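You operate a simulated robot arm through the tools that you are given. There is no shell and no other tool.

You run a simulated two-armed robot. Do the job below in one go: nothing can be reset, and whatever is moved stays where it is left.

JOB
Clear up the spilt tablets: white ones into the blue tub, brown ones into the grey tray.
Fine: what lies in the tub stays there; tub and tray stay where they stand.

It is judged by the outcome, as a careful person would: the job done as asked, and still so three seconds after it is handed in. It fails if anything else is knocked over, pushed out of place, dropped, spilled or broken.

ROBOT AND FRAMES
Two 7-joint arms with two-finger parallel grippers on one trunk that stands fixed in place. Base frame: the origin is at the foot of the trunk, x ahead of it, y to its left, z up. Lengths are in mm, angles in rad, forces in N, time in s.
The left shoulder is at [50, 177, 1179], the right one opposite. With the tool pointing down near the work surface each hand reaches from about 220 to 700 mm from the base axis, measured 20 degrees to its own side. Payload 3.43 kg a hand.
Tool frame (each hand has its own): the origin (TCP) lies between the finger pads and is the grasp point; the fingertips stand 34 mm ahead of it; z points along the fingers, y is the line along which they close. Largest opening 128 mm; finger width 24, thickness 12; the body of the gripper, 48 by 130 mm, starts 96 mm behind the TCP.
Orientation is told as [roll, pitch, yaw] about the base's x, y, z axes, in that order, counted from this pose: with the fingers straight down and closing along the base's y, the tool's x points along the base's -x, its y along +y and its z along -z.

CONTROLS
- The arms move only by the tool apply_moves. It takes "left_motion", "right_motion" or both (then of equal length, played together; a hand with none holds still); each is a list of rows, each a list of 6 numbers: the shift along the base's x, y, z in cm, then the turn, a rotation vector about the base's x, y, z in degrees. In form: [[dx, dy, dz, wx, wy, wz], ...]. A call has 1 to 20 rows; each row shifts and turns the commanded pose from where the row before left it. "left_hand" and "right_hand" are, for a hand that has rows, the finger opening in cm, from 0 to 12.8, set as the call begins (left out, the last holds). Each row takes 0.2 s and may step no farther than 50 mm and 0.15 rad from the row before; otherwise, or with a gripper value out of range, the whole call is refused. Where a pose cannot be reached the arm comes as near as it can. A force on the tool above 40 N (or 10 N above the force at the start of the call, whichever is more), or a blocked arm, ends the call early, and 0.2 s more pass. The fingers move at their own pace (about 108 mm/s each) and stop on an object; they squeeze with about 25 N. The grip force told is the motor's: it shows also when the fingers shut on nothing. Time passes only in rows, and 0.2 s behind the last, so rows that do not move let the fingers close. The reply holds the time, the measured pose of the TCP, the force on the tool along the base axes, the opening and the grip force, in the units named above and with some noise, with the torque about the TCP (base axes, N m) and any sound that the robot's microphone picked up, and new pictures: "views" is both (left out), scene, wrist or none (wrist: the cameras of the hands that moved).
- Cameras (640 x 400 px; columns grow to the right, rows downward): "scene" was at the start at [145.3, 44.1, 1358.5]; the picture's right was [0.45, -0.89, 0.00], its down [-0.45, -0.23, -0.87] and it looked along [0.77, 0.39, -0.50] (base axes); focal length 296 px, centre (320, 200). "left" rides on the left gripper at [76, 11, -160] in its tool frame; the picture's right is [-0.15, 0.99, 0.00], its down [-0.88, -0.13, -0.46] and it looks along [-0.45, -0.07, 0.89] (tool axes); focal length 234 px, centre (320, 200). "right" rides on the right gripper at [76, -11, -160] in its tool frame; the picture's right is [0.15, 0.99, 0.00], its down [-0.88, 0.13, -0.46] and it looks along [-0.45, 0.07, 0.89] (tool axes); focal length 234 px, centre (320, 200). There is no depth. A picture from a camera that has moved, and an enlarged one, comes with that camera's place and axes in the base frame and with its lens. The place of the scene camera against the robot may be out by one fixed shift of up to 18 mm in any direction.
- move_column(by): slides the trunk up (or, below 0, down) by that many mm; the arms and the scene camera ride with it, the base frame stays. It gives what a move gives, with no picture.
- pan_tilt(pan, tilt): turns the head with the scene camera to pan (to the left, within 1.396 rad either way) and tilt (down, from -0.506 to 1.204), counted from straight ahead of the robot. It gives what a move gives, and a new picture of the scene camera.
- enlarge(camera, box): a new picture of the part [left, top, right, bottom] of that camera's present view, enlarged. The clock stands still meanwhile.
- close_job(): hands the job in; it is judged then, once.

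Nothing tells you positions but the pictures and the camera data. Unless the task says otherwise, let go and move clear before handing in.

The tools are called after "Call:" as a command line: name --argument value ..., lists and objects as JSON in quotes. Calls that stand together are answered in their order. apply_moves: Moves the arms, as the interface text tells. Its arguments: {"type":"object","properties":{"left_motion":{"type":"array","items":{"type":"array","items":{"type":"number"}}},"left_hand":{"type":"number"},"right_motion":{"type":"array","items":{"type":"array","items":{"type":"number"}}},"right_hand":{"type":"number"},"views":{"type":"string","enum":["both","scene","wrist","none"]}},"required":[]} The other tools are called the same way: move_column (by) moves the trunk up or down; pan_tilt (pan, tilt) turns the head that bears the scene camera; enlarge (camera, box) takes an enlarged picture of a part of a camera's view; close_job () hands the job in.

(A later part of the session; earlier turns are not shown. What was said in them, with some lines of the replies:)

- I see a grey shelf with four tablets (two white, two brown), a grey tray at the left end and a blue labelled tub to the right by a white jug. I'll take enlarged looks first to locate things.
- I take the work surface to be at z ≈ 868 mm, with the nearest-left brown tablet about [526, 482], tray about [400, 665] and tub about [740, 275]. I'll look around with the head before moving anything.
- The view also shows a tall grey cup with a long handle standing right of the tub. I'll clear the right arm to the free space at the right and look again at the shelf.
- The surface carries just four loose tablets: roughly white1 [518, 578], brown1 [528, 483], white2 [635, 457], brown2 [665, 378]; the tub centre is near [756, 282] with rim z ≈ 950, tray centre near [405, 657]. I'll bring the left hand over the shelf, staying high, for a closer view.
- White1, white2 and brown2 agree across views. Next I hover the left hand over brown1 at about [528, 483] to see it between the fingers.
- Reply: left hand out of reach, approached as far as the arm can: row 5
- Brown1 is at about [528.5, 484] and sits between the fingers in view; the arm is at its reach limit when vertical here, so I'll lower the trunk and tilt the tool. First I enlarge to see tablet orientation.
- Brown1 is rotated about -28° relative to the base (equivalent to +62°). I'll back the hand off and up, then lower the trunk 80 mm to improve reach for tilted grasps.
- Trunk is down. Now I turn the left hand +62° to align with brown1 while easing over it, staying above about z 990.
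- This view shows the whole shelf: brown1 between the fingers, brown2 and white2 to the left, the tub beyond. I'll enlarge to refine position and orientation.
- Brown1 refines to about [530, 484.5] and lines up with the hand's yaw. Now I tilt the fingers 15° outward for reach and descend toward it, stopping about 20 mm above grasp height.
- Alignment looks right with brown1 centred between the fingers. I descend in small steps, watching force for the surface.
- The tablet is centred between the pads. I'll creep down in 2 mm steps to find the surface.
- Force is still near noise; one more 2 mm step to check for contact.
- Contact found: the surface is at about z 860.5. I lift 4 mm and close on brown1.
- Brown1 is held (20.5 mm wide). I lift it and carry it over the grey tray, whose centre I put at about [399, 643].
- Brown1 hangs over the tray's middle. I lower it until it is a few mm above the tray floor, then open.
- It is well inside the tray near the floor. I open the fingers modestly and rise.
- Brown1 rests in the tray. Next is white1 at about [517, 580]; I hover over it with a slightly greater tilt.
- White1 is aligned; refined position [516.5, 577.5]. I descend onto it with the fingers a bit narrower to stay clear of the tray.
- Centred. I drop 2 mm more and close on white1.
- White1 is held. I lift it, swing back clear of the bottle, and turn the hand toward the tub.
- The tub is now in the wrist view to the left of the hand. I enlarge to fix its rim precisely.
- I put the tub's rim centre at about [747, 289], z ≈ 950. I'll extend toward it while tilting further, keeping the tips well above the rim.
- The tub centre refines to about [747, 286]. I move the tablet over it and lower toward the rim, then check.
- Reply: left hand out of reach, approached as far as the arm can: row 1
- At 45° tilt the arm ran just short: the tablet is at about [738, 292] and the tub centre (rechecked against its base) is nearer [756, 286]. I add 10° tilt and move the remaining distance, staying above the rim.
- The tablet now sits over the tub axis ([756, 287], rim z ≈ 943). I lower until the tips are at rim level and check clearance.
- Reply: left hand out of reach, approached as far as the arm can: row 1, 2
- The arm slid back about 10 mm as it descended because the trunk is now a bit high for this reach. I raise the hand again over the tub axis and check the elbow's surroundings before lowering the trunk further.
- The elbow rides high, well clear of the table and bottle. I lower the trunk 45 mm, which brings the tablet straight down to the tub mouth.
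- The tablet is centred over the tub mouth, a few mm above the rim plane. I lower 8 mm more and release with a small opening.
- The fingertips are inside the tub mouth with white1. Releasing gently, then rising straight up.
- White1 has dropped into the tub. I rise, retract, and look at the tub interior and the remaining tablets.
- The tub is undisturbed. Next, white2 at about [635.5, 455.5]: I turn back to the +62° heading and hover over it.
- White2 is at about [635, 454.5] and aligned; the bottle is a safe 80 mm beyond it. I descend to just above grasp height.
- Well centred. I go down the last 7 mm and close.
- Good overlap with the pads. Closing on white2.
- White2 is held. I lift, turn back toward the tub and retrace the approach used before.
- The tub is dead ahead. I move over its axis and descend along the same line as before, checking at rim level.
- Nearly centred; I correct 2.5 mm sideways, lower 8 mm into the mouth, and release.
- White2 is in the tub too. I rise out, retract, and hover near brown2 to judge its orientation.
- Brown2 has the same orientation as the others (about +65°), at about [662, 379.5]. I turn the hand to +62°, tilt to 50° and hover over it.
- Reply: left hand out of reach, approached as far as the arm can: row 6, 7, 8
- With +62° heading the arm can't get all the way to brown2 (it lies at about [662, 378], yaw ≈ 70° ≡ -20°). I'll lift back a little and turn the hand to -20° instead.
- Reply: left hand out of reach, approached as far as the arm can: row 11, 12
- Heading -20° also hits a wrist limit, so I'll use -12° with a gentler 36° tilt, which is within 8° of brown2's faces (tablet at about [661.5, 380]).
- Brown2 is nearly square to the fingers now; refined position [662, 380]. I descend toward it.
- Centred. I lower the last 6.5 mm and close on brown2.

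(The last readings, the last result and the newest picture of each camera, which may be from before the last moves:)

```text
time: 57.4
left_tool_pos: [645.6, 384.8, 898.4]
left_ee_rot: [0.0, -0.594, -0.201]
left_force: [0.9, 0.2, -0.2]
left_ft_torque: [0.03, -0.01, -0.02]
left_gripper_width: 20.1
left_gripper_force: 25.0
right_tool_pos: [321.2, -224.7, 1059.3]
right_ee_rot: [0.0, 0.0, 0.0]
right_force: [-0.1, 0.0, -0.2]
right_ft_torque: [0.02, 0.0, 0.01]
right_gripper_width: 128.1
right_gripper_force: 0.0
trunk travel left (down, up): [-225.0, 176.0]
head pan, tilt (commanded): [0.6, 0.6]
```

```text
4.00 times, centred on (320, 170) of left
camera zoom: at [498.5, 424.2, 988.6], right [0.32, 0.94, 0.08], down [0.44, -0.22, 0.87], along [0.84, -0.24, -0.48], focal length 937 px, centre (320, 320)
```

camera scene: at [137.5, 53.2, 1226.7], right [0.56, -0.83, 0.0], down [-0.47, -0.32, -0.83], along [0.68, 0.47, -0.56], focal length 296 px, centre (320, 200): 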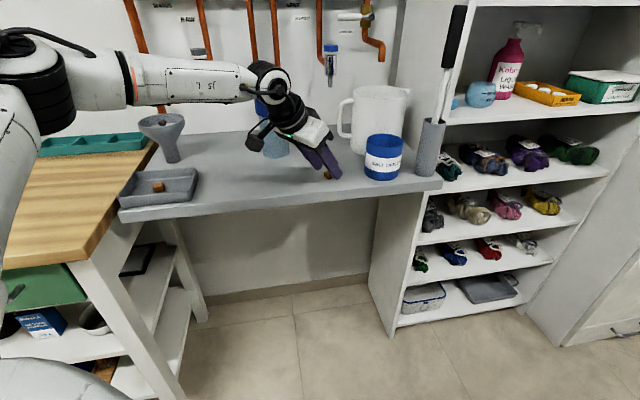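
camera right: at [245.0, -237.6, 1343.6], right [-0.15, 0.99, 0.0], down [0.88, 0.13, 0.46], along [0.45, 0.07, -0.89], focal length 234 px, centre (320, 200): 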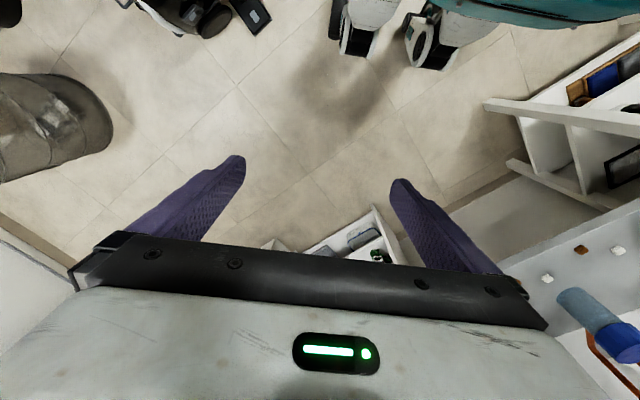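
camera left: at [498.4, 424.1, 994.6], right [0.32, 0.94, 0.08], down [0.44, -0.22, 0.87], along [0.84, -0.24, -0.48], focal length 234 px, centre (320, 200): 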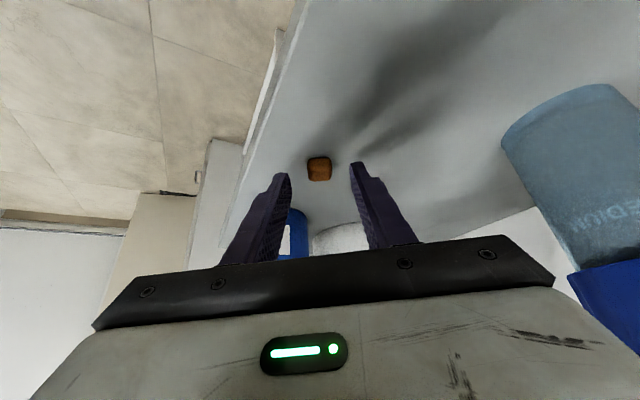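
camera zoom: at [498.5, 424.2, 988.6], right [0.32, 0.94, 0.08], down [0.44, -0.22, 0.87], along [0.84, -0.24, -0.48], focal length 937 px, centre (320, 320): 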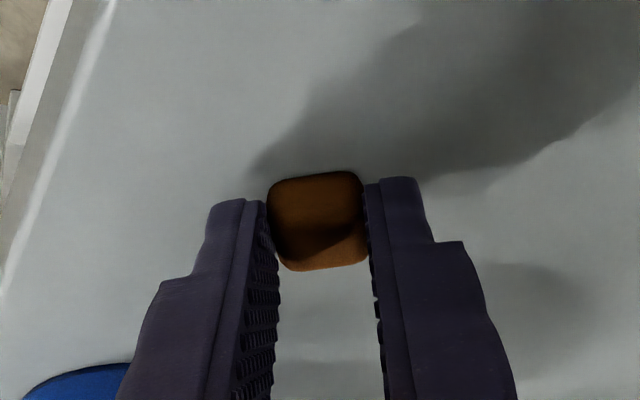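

Brown2 is held. I lift and carry it back toward the tray, turning to the +62° heading and reducing tilt on the way.

Call:
apply_moves --left_motion '[[0, 0, 2, 0, 0, 0], [-0.5, 0, 4, 0, 0, 0], [-0.5, 0, 4, 0, 0, 0], [-1.6, 0.5, 0, 0, 0, 8.2], [-1.6, 0.5, 0, 0, 0, 8.2], [-1.6, 0.5, 0, 0, 0, 8.2], [-1.4, 0.7, 0, 0, 0, 8.2], [-1.4, 0.7, 0, 0, 0, 8.2], [-1.4, 0.7, 0, 0, 0, 8.2], [-1.4, 0.7, 0, 0, 0, 8.2], [-1.4, 0.7, 0, 0, 0, 8.2], [-1.4, 0.7, 0, 0, 0, 8.2], [-1.5, 1.5, 0, -5.65, 3.0, 0], [-1.5, 1.5, 0, -5.65, 3.0, 0], [-1.5, 1.5, 0, -5.65, 3.0, 0]]'

```text
time: 60.6
left_tool_pos: [456.7, 486.6, 999.3]
left_ee_rot: [0.001, -0.259, 1.084]
left_force: [1.0, 0.2, 0.1]
left_ft_torque: [-0.01, 0.0, 0.01]
left_gripper_width: 20.1
left_gripper_force: 25.0
right_tool_pos: [322.4, -223.3, 1058.5]
right_ee_rot: [0.003, -0.001, 0.001]
right_force: [-0.4, 0.2, -0.8]
right_ft_torque: [-0.01, 0.01, -0.01]
right_gripper_width: 128.2
right_gripper_force: 0.1
trunk travel left (down, up): [-225.0, 176.0]
head pan, tilt (commanded): [0.6, 0.6]
camera scene: at [137.5, 53.4, 1226.7], right [0.56, -0.83, 0.0], down [-0.47, -0.32, -0.82], along [0.68, 0.47, -0.57], focal length 296 px, centre (320, 200)
camera left: at [395.1, 390.1, 1133.7], right [-0.81, 0.59, 0.04], down [0.46, 0.59, 0.66], along [0.37, 0.56, -0.75], focal length 234 px, centre (320, 200)
```

scene: 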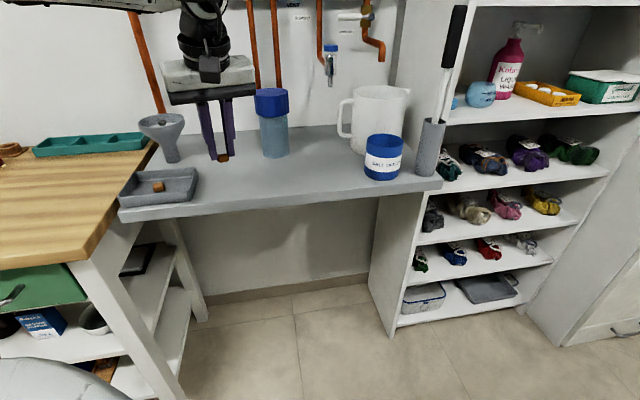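
left: 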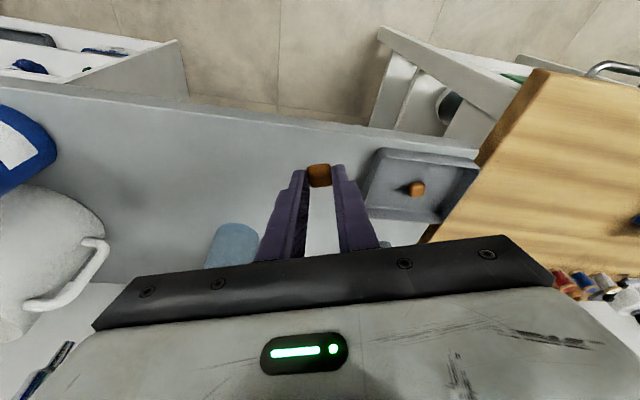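

The shelf top is clear of tablets now. I carry brown2 over the near-left part of the tray, beside brown1 (at about [397, 654]), aiming for [413, 615].

Call:
apply_moves --left_motion '[[-1.19, 3.02, 0, 0, 0, 0], [-1.19, 3.02, 0, 0, 0, 0], [-1.19, 3.02, 0, 0, 0, 0], [-1.19, 3.02, 0, 0, 0, 0], [0, 0, -3, 0, 0, 0]]'

Call:
enlarge --camera "left" --box '[200, 60, 440, 220]'

Call:
enlarge --camera "scene" --box '[100, 80, 260, 220]'

```text
time: 61.8
left_tool_pos: [410.6, 608.3, 969.1]
left_ee_rot: [0.0, -0.258, 1.085]
left_force: [0.2, -0.4, -0.3]
left_ft_torque: [0.0, -0.01, -0.01]
left_gripper_width: 20.3
left_gripper_force: 24.8
right_tool_pos: [322.0, -225.5, 1059.7]
right_ee_rot: [0.002, -0.001, 0.001]
right_force: [0.0, 0.2, 0.9]
right_ft_torque: [-0.01, -0.01, 0.01]
right_gripper_width: 128.1
right_gripper_force: 0.0
trunk travel left (down, up): [-225.0, 176.0]
head pan, tilt (commanded): [0.6, 0.6]
camera scene: at [137.6, 53.5, 1226.7], right [0.56, -0.83, 0.0], down [-0.47, -0.32, -0.82], along [0.68, 0.47, -0.57], focal length 296 px, centre (320, 200)
camera left: at [347.9, 511.0, 1104.9], right [-0.81, 0.59, 0.04], down [0.46, 0.59, 0.67], along [0.37, 0.56, -0.75], focal length 234 px, centre (320, 200)
```

scene: 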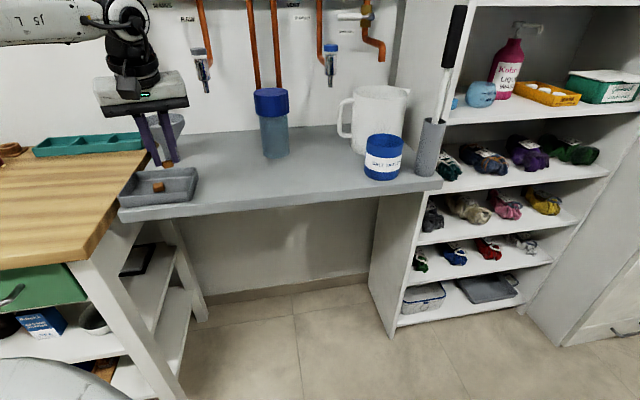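
left: 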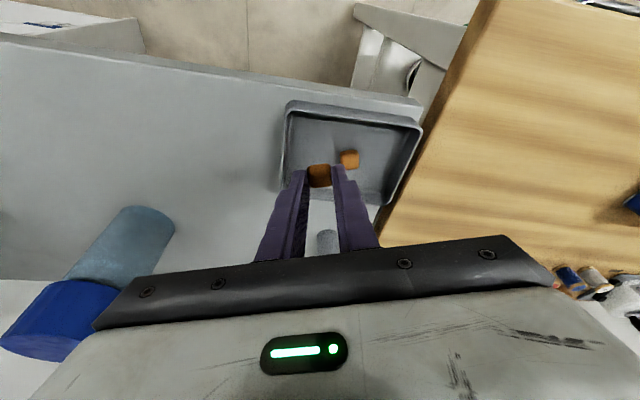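

```text
2.50 times, centred on (320, 140) of left
camera zoom: at [347.9, 511.0, 1104.9], right [-0.81, 0.59, 0.04], down [0.46, 0.59, 0.67], along [0.37, 0.56, -0.75], focal length 585 px, centre (320, 350)
```

zoom: 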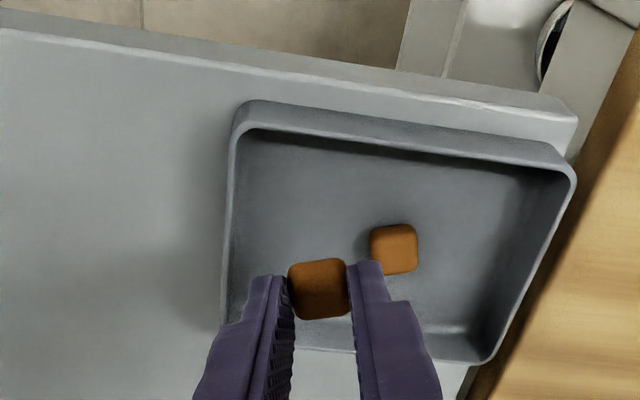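

```text
2.86 times, centred on (180, 150) of scene
camera zoom: at [137.6, 53.5, 1226.7], right [0.56, -0.83, 0.0], down [-0.47, -0.32, -0.82], along [0.68, 0.47, -0.57], focal length 845 px, centre (720, 343)
```

zoom: 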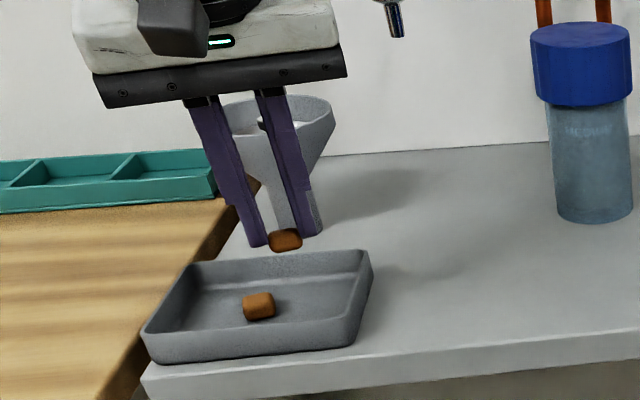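

Position is good. I nudge 3 mm away from the near wall and lower brown2 to just above the tray floor.

Call:
apply_moves --left_motion '[[0.2, 0.25, -2.0, 0, 0, 0], [0, 0, -2.0, 0, 0, 0], [0, 0, -1.3, 0, 0, 0], [0, 0, 0, 0, 0, 0]]' --views "wrist"

Call:
enlarge --camera "left" --box '[200, 80, 440, 240]'

Call:
enlarge --camera "scene" --box '[110, 130, 210, 220]'

```text
time: 62.8
left_tool_pos: [411.7, 609.8, 915.0]
left_ee_rot: [0.0, -0.257, 1.087]
left_force: [0.2, -0.4, 0.1]
left_ft_torque: [0.01, 0.02, 0.01]
left_gripper_width: 20.1
left_gripper_force: 25.3
right_tool_pos: [321.5, -223.3, 1060.3]
right_ee_rot: [0.001, 0.001, 0.001]
right_force: [-0.4, -0.1, 0.4]
right_ft_torque: [-0.03, 0.0, 0.0]
right_gripper_width: 128.0
right_gripper_force: 0.1
trunk travel left (down, up): [-225.0, 176.0]
head pan, tilt (commanded): [0.6, 0.6]
camera left: at [348.8, 512.6, 1051.4], right [-0.81, 0.59, 0.04], down [0.46, 0.59, 0.67], along [0.37, 0.56, -0.75], focal length 234 px, centre (320, 200)
```

left: 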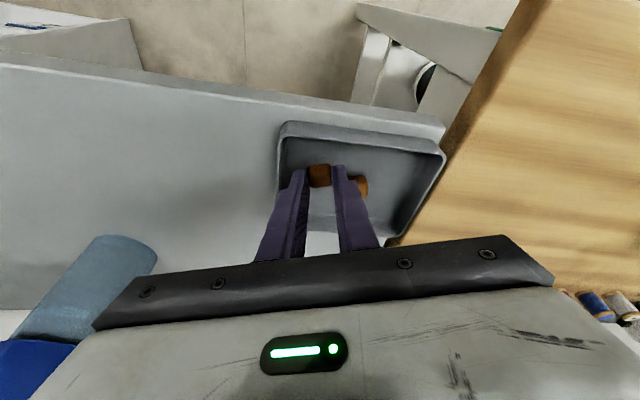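

```text
2.50 times, centred on (320, 160) of left
camera zoom: at [348.8, 512.6, 1051.4], right [-0.81, 0.59, 0.04], down [0.46, 0.59, 0.67], along [0.37, 0.56, -0.75], focal length 585 px, centre (320, 300)
```

zoom: 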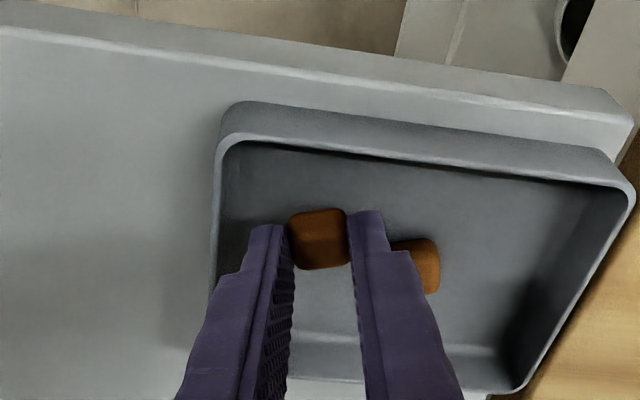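

```text
4.44 times, centred on (160, 175) of scene
camera zoom: at [137.5, 53.3, 1226.7], right [0.56, -0.83, 0.0], down [-0.47, -0.32, -0.83], along [0.68, 0.47, -0.56], focal length 1314 px, centre (1031, 311)
```

zoom: 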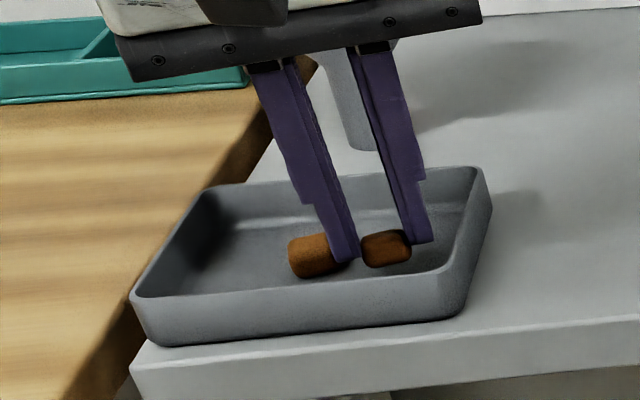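

Both browns are inside the tray outline. I lower 3 mm more and open just enough to let go.

Call:
apply_moves --left_motion '[[0, 0, -0.3, 0, 0, 0], [0, 0, 0, 0, 0, 0]]' --views "none"

Call:
apply_moves --left_motion '[[0, 0, 0, 0, 0, 0], [0, 0, 0, 0, 0, 0], [0, 0, 0, 0, 0, 0]]' --left_hand 2.8 --views "none"

Call:
enlarge --camera "left" --box '[200, 80, 440, 240]'

Call:
enlarge --camera "scene" --box '[110, 130, 210, 220]'

```text
time: 63.4
left_tool_pos: [411.0, 609.8, 913.3]
left_ee_rot: [0.002, -0.262, 1.087]
left_force: [0.1, 0.5, -0.9]
left_ft_torque: [-0.02, 0.0, 0.01]
left_gripper_width: 20.2
left_gripper_force: 25.6
right_tool_pos: [322.0, -225.5, 1059.1]
right_ee_rot: [0.002, 0.0, 0.0]
right_force: [-0.7, -0.7, 0.0]
right_ft_torque: [0.03, -0.01, 0.02]
right_gripper_width: 128.0
right_gripper_force: 0.0
trunk travel left (down, up): [-225.0, 176.0]
head pan, tilt (commanded): [0.6, 0.6]
```

```text
time: 64.2
left_tool_pos: [411.9, 609.2, 911.7]
left_ee_rot: [0.002, -0.26, 1.085]
left_force: [-1.1, -0.5, 0.1]
left_ft_torque: [0.0, 0.01, 0.04]
left_gripper_width: 28.1
left_gripper_force: 0.0
right_tool_pos: [322.3, -224.3, 1059.7]
right_ee_rot: [0.0, -0.001, 0.002]
right_force: [0.5, -0.4, -0.6]
right_ft_torque: [0.0, 0.0, 0.01]
right_gripper_width: 127.7
right_gripper_force: 0.0
trunk travel left (down, up): [-225.0, 176.0]
head pan, tilt (commanded): [0.6, 0.6]
```

```text
2.50 times, centred on (320, 160) of left
camera zoom: at [348.5, 511.9, 1048.2], right [-0.81, 0.59, 0.04], down [0.46, 0.59, 0.67], along [0.37, 0.56, -0.74], focal length 585 px, centre (320, 300)
```

zoom: 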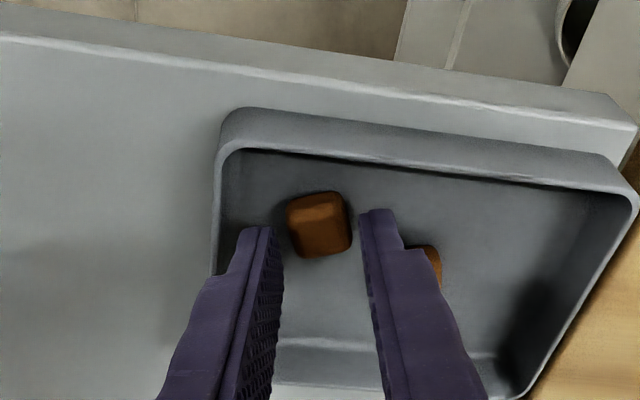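

```text
4.44 times, centred on (160, 175) of scene
camera zoom: at [137.5, 53.2, 1226.7], right [0.56, -0.83, 0.0], down [-0.47, -0.32, -0.83], along [0.68, 0.47, -0.56], focal length 1314 px, centre (1031, 311)
```

zoom: 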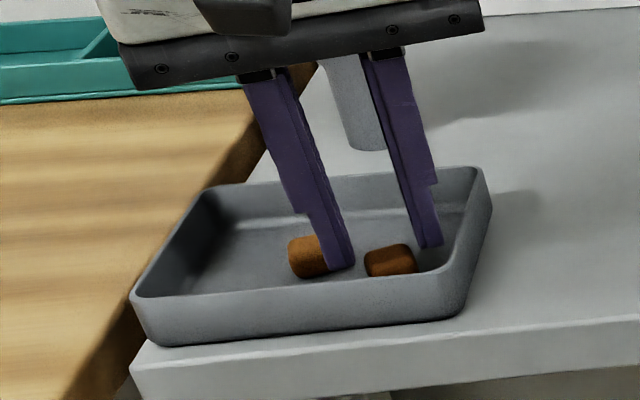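

Brown2 is released on the tray floor. I raise the hand straight up and pull back.

Call:
apply_moves --left_motion '[[0, 0, 1.5, 0, 0, 0], [0, 0, 3, 0, 0, 0], [0, 0, 4, 0, 0, 0], [-0.5, -2, 3, 0, 0, 0], [-1, -3, 2, 0, 0, 0], [-1, -4, 1, 0, 0, 0], [-1, -4, 1, 0, 0, 0]]'

Call:
enlarge --camera "scene" --box '[100, 80, 300, 220]'

Call:
enlarge --camera "scene" --box '[260, 80, 450, 210]'

```text
time: 65.8
left_tool_pos: [378.1, 478.7, 1066.8]
left_ee_rot: [0.001, -0.261, 1.086]
left_force: [0.3, -1.1, 0.5]
left_ft_torque: [0.03, -0.03, 0.03]
left_gripper_width: 27.9
left_gripper_force: 0.1
right_tool_pos: [322.2, -223.5, 1059.1]
right_ee_rot: [0.002, 0.001, -0.001]
right_force: [-0.7, -0.4, -0.4]
right_ft_torque: [0.01, -0.01, -0.01]
right_gripper_width: 128.4
right_gripper_force: 0.0
trunk travel left (down, up): [-225.0, 176.0]
head pan, tilt (commanded): [0.6, 0.6]
camera scene: at [137.5, 52.9, 1226.8], right [0.56, -0.83, 0.0], down [-0.47, -0.32, -0.83], along [0.68, 0.47, -0.56], focal length 296 px, centre (320, 200)
camera left: at [315.6, 380.8, 1202.4], right [-0.81, 0.59, 0.04], down [0.46, 0.59, 0.67], along [0.37, 0.56, -0.74], focal length 234 px, centre (320, 200)
```

scene: 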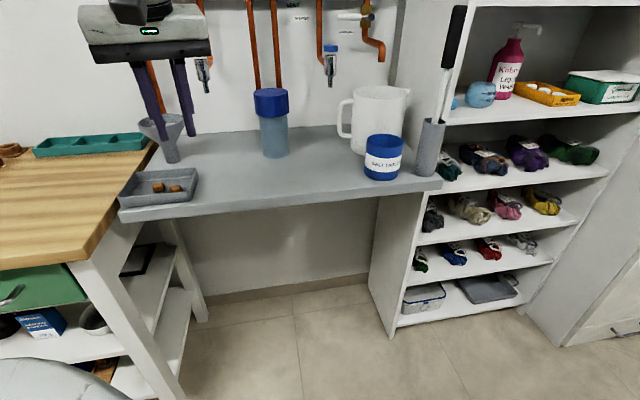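
left: 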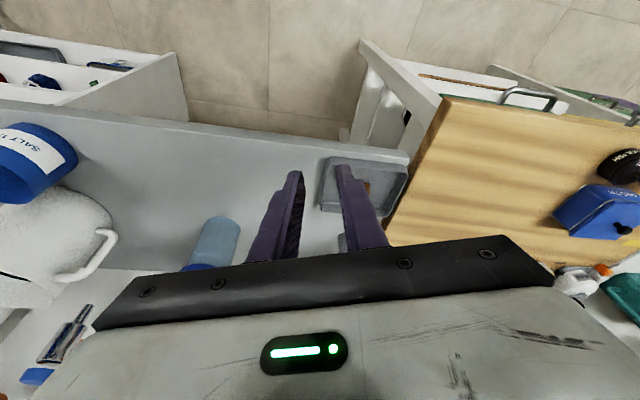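

```text
2.86 times, centred on (200, 150) of scene
camera zoom: at [137.5, 52.9, 1226.8], right [0.56, -0.83, 0.0], down [-0.47, -0.32, -0.83], along [0.68, 0.47, -0.56], focal length 845 px, centre (663, 343)
```

zoom: 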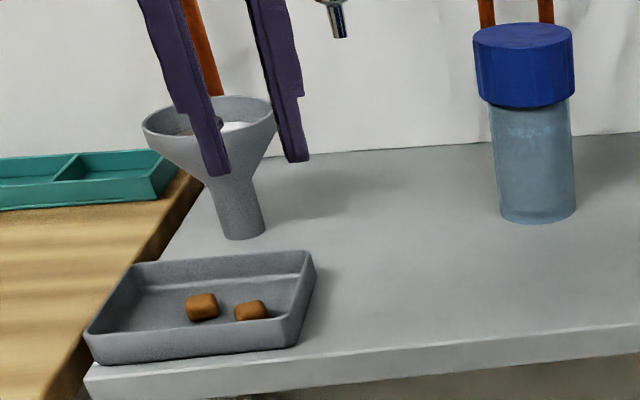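

```text
3.08 times, centred on (355, 145) of scene
camera zoom: at [137.5, 52.9, 1226.8], right [0.56, -0.83, 0.0], down [-0.47, -0.32, -0.83], along [0.68, 0.47, -0.56], focal length 910 px, centre (212, 369)
```

zoom: 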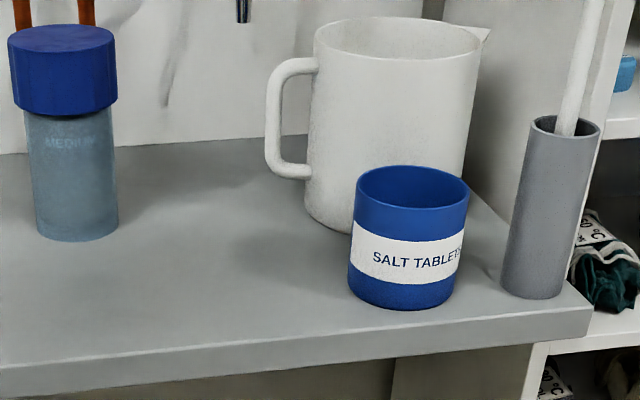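

Both browns lie in the tray and the shelf looks clear. To verify the tub's contents and look behind objects for stray tablets, I raise the trunk and take a look from above.

Call:
move_column --by 125

Call:
apply_moves --left_motion '[[1.0, -1.94, 0, -6.6, 3.5, 0], [1.0, -1.94, 0, -6.6, 3.5, 0], [2.1, -1.94, -0.6, 0, 0, -7.75], [2.1, -1.94, -0.6, 0, 0, -7.75], [2.1, -1.94, -0.6, 0, 0, -7.75], [2.1, -1.94, -0.6, 0, 0, -7.75], [2.1, -1.94, -0.6, 0, 0, -7.75], [2.1, -1.94, -0.6, 0, 0, -7.75], [2.1, -1.94, -0.6, 0, 0, -7.75], [2.1, -1.94, -0.6, 0, 0, -7.75]]' --left_hand 12.8

Call:
enlarge --camera "left" --box '[220, 140, 460, 300]'

```text
time: 67.3
left_tool_pos: [379.0, 479.4, 1191.6]
left_ee_rot: [0.001, -0.261, 1.085]
left_force: [-0.3, -0.2, 0.0]
left_ft_torque: [0.03, -0.01, 0.03]
left_gripper_width: 28.1
left_gripper_force: 0.0
right_tool_pos: [320.9, -223.8, 1184.7]
right_ee_rot: [0.001, 0.0, 0.0]
right_force: [-0.4, 0.3, -0.3]
right_ft_torque: [-0.04, 0.01, -0.01]
right_gripper_width: 127.7
right_gripper_force: 0.0
trunk travel left (down, up): [-350.0, 51.0]
head pan, tilt (commanded): [0.6, 0.6]
```

```text
time: 69.5
left_tool_pos: [564.9, 289.0, 1140.0]
left_ee_rot: [0.003, 0.003, 0.005]
left_force: [0.1, 0.4, 0.2]
left_ft_torque: [0.02, 0.02, 0.0]
left_gripper_width: 128.2
left_gripper_force: 0.0
left hand out of reach, approached as far as the arm can: row 10
right_tool_pos: [322.4, -223.5, 1184.4]
right_ee_rot: [-0.002, 0.001, 0.0]
right_force: [-0.4, 0.8, -0.6]
right_ft_torque: [-0.02, -0.01, 0.03]
right_gripper_width: 128.1
right_gripper_force: 0.1
trunk travel left (down, up): [-350.0, 51.0]
head pan, tilt (commanded): [0.6, 0.6]
camera scene: at [138.5, 53.7, 1351.6], right [0.56, -0.83, 0.0], down [-0.47, -0.32, -0.82], along [0.68, 0.47, -0.57], focal length 296 px, centre (320, 200)
camera left: at [488.7, 297.7, 1300.7], right [0.14, 0.99, 0.0], down [0.88, -0.13, 0.45], along [0.45, -0.06, -0.89], focal length 234 px, centre (320, 200)
```

scene: 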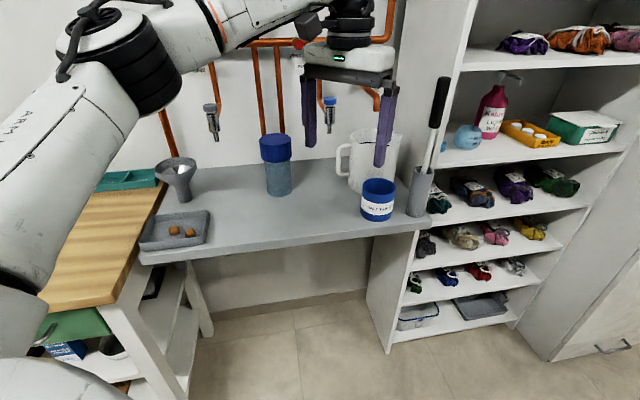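
left: 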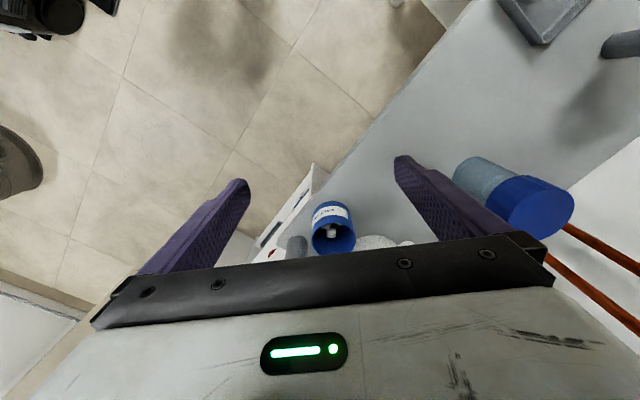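

```text
2.50 times, centred on (340, 220) of left
camera zoom: at [488.7, 297.7, 1300.7], right [0.14, 0.99, 0.0], down [0.88, -0.13, 0.45], along [0.45, -0.06, -0.89], focal length 585 px, centre (270, 150)
```

zoom: 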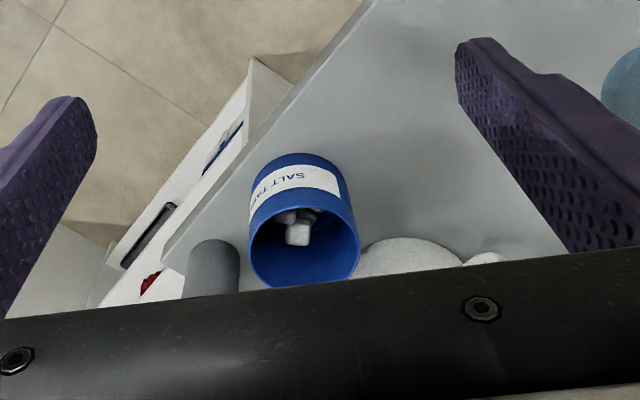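

White tablets are visible inside the tub, and floor and shelf look clear. I pull the left arm back to its starting area and make a last check of the whole shelf.

Call:
apply_moves --left_motion '[[-3.5, 0.5, 0.7, 0, 0, 0], [-3.5, 0.5, 0.7, 0, 0, 0], [-3.5, 0.5, 0.7, 0, 0, 0], [-3.5, 0.5, 0.7, 0, 0, 0], [-3.5, 0.5, 0.7, 0, 0, 0], [-3.5, 0.5, 0.7, 0, 0, 0], [-3.5, 0.5, 0.7, 0, 0, 0], [-3, 0.8, 0.7, 0, 0, 0]]'

Call:
enlarge --camera "scene" --box '[120, 100, 290, 280]'

Call:
enlarge --camera "scene" --box '[250, 90, 450, 240]'

```text
time: 71.3
left_tool_pos: [287.8, 328.3, 1198.2]
left_ee_rot: [0.002, 0.001, 0.004]
left_force: [-0.1, -0.1, 0.0]
left_ft_torque: [-0.01, 0.01, 0.03]
left_gripper_width: 128.0
left_gripper_force: 0.1
right_tool_pos: [320.9, -224.7, 1183.8]
right_ee_rot: [0.002, -0.002, 0.001]
right_force: [-0.7, -0.1, 0.6]
right_ft_torque: [0.01, 0.01, 0.02]
right_gripper_width: 128.2
right_gripper_force: 0.1
trunk travel left (down, up): [-350.0, 51.0]
head pan, tilt (commanded): [0.6, 0.6]
camera scene: at [137.1, 53.4, 1351.8], right [0.56, -0.83, 0.0], down [-0.47, -0.32, -0.83], along [0.68, 0.47, -0.56], focal length 296 px, centre (320, 200)
camera left: at [212.1, 337.1, 1357.9], right [0.14, 0.99, 0.0], down [0.88, -0.13, 0.45], along [0.45, -0.06, -0.89], focal length 234 px, centre (320, 200)
```

scene: 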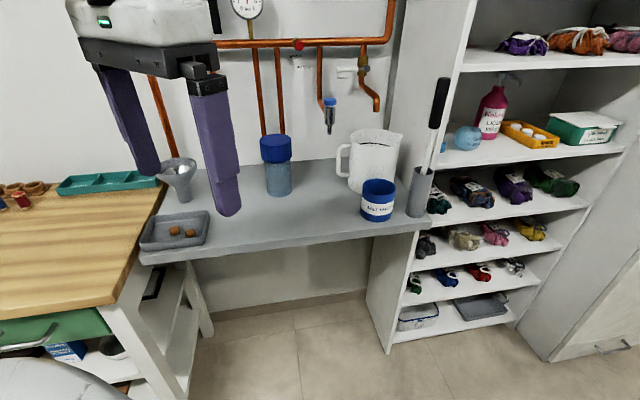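
left: 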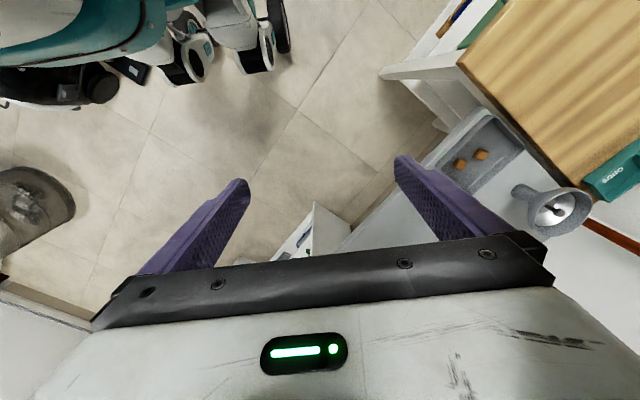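

```text
2.22 times, centred on (205, 190) of scene
camera zoom: at [137.1, 53.4, 1351.8], right [0.56, -0.83, 0.0], down [-0.47, -0.32, -0.83], along [0.68, 0.47, -0.56], focal length 657 px, centre (576, 222)
```

zoom: 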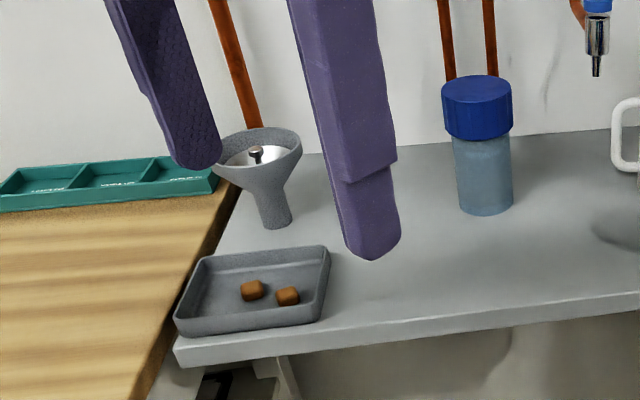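

```text
2.67 times, centred on (350, 165) of scene
camera zoom: at [137.1, 53.4, 1351.8], right [0.56, -0.83, 0.0], down [-0.47, -0.32, -0.83], along [0.68, 0.47, -0.56], focal length 788 px, centre (240, 293)
```

zoom: 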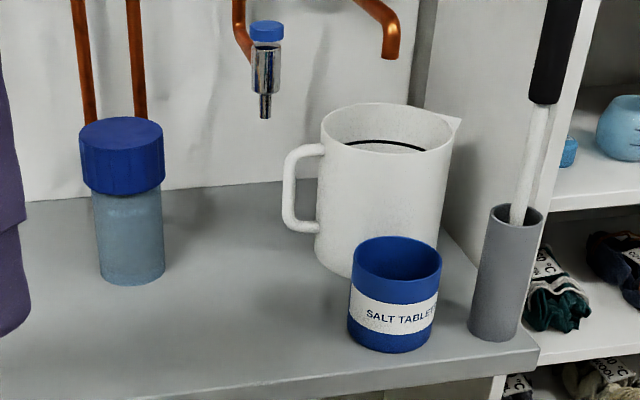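

Both brown tablets are in the grey tray and white tablets show inside the blue tub. The shelf is clear, nothing else looks moved, and both hands are empty and well away. I'm handing the job in.

Call:
close_job

```text
The job is handed in.
```

The spilt tablets are cleared up and the job is handed in. The two white ones are in the blue tub and the two brown ones are in the grey tray.

- **Tub:** I released both white tablets inside its mouth, and a look from above afterwards showed white tablets in it. I took nothing out of it.
- **Tray:** both brown tablets lie flat on its floor.
- **Everything else:** the tub, tray, bottle, jug, funnel and tall cup look to be where they started. The only hard contact I noticed was one light touch of the fingertips on the shelf, made to find its height.
- **Strays:** I saw no other loose tablets on the shelf or on the floor in view. The cameras could not see directly behind the bottle or the jug.

Both arms are clear of the shelf with their hands open and empty.
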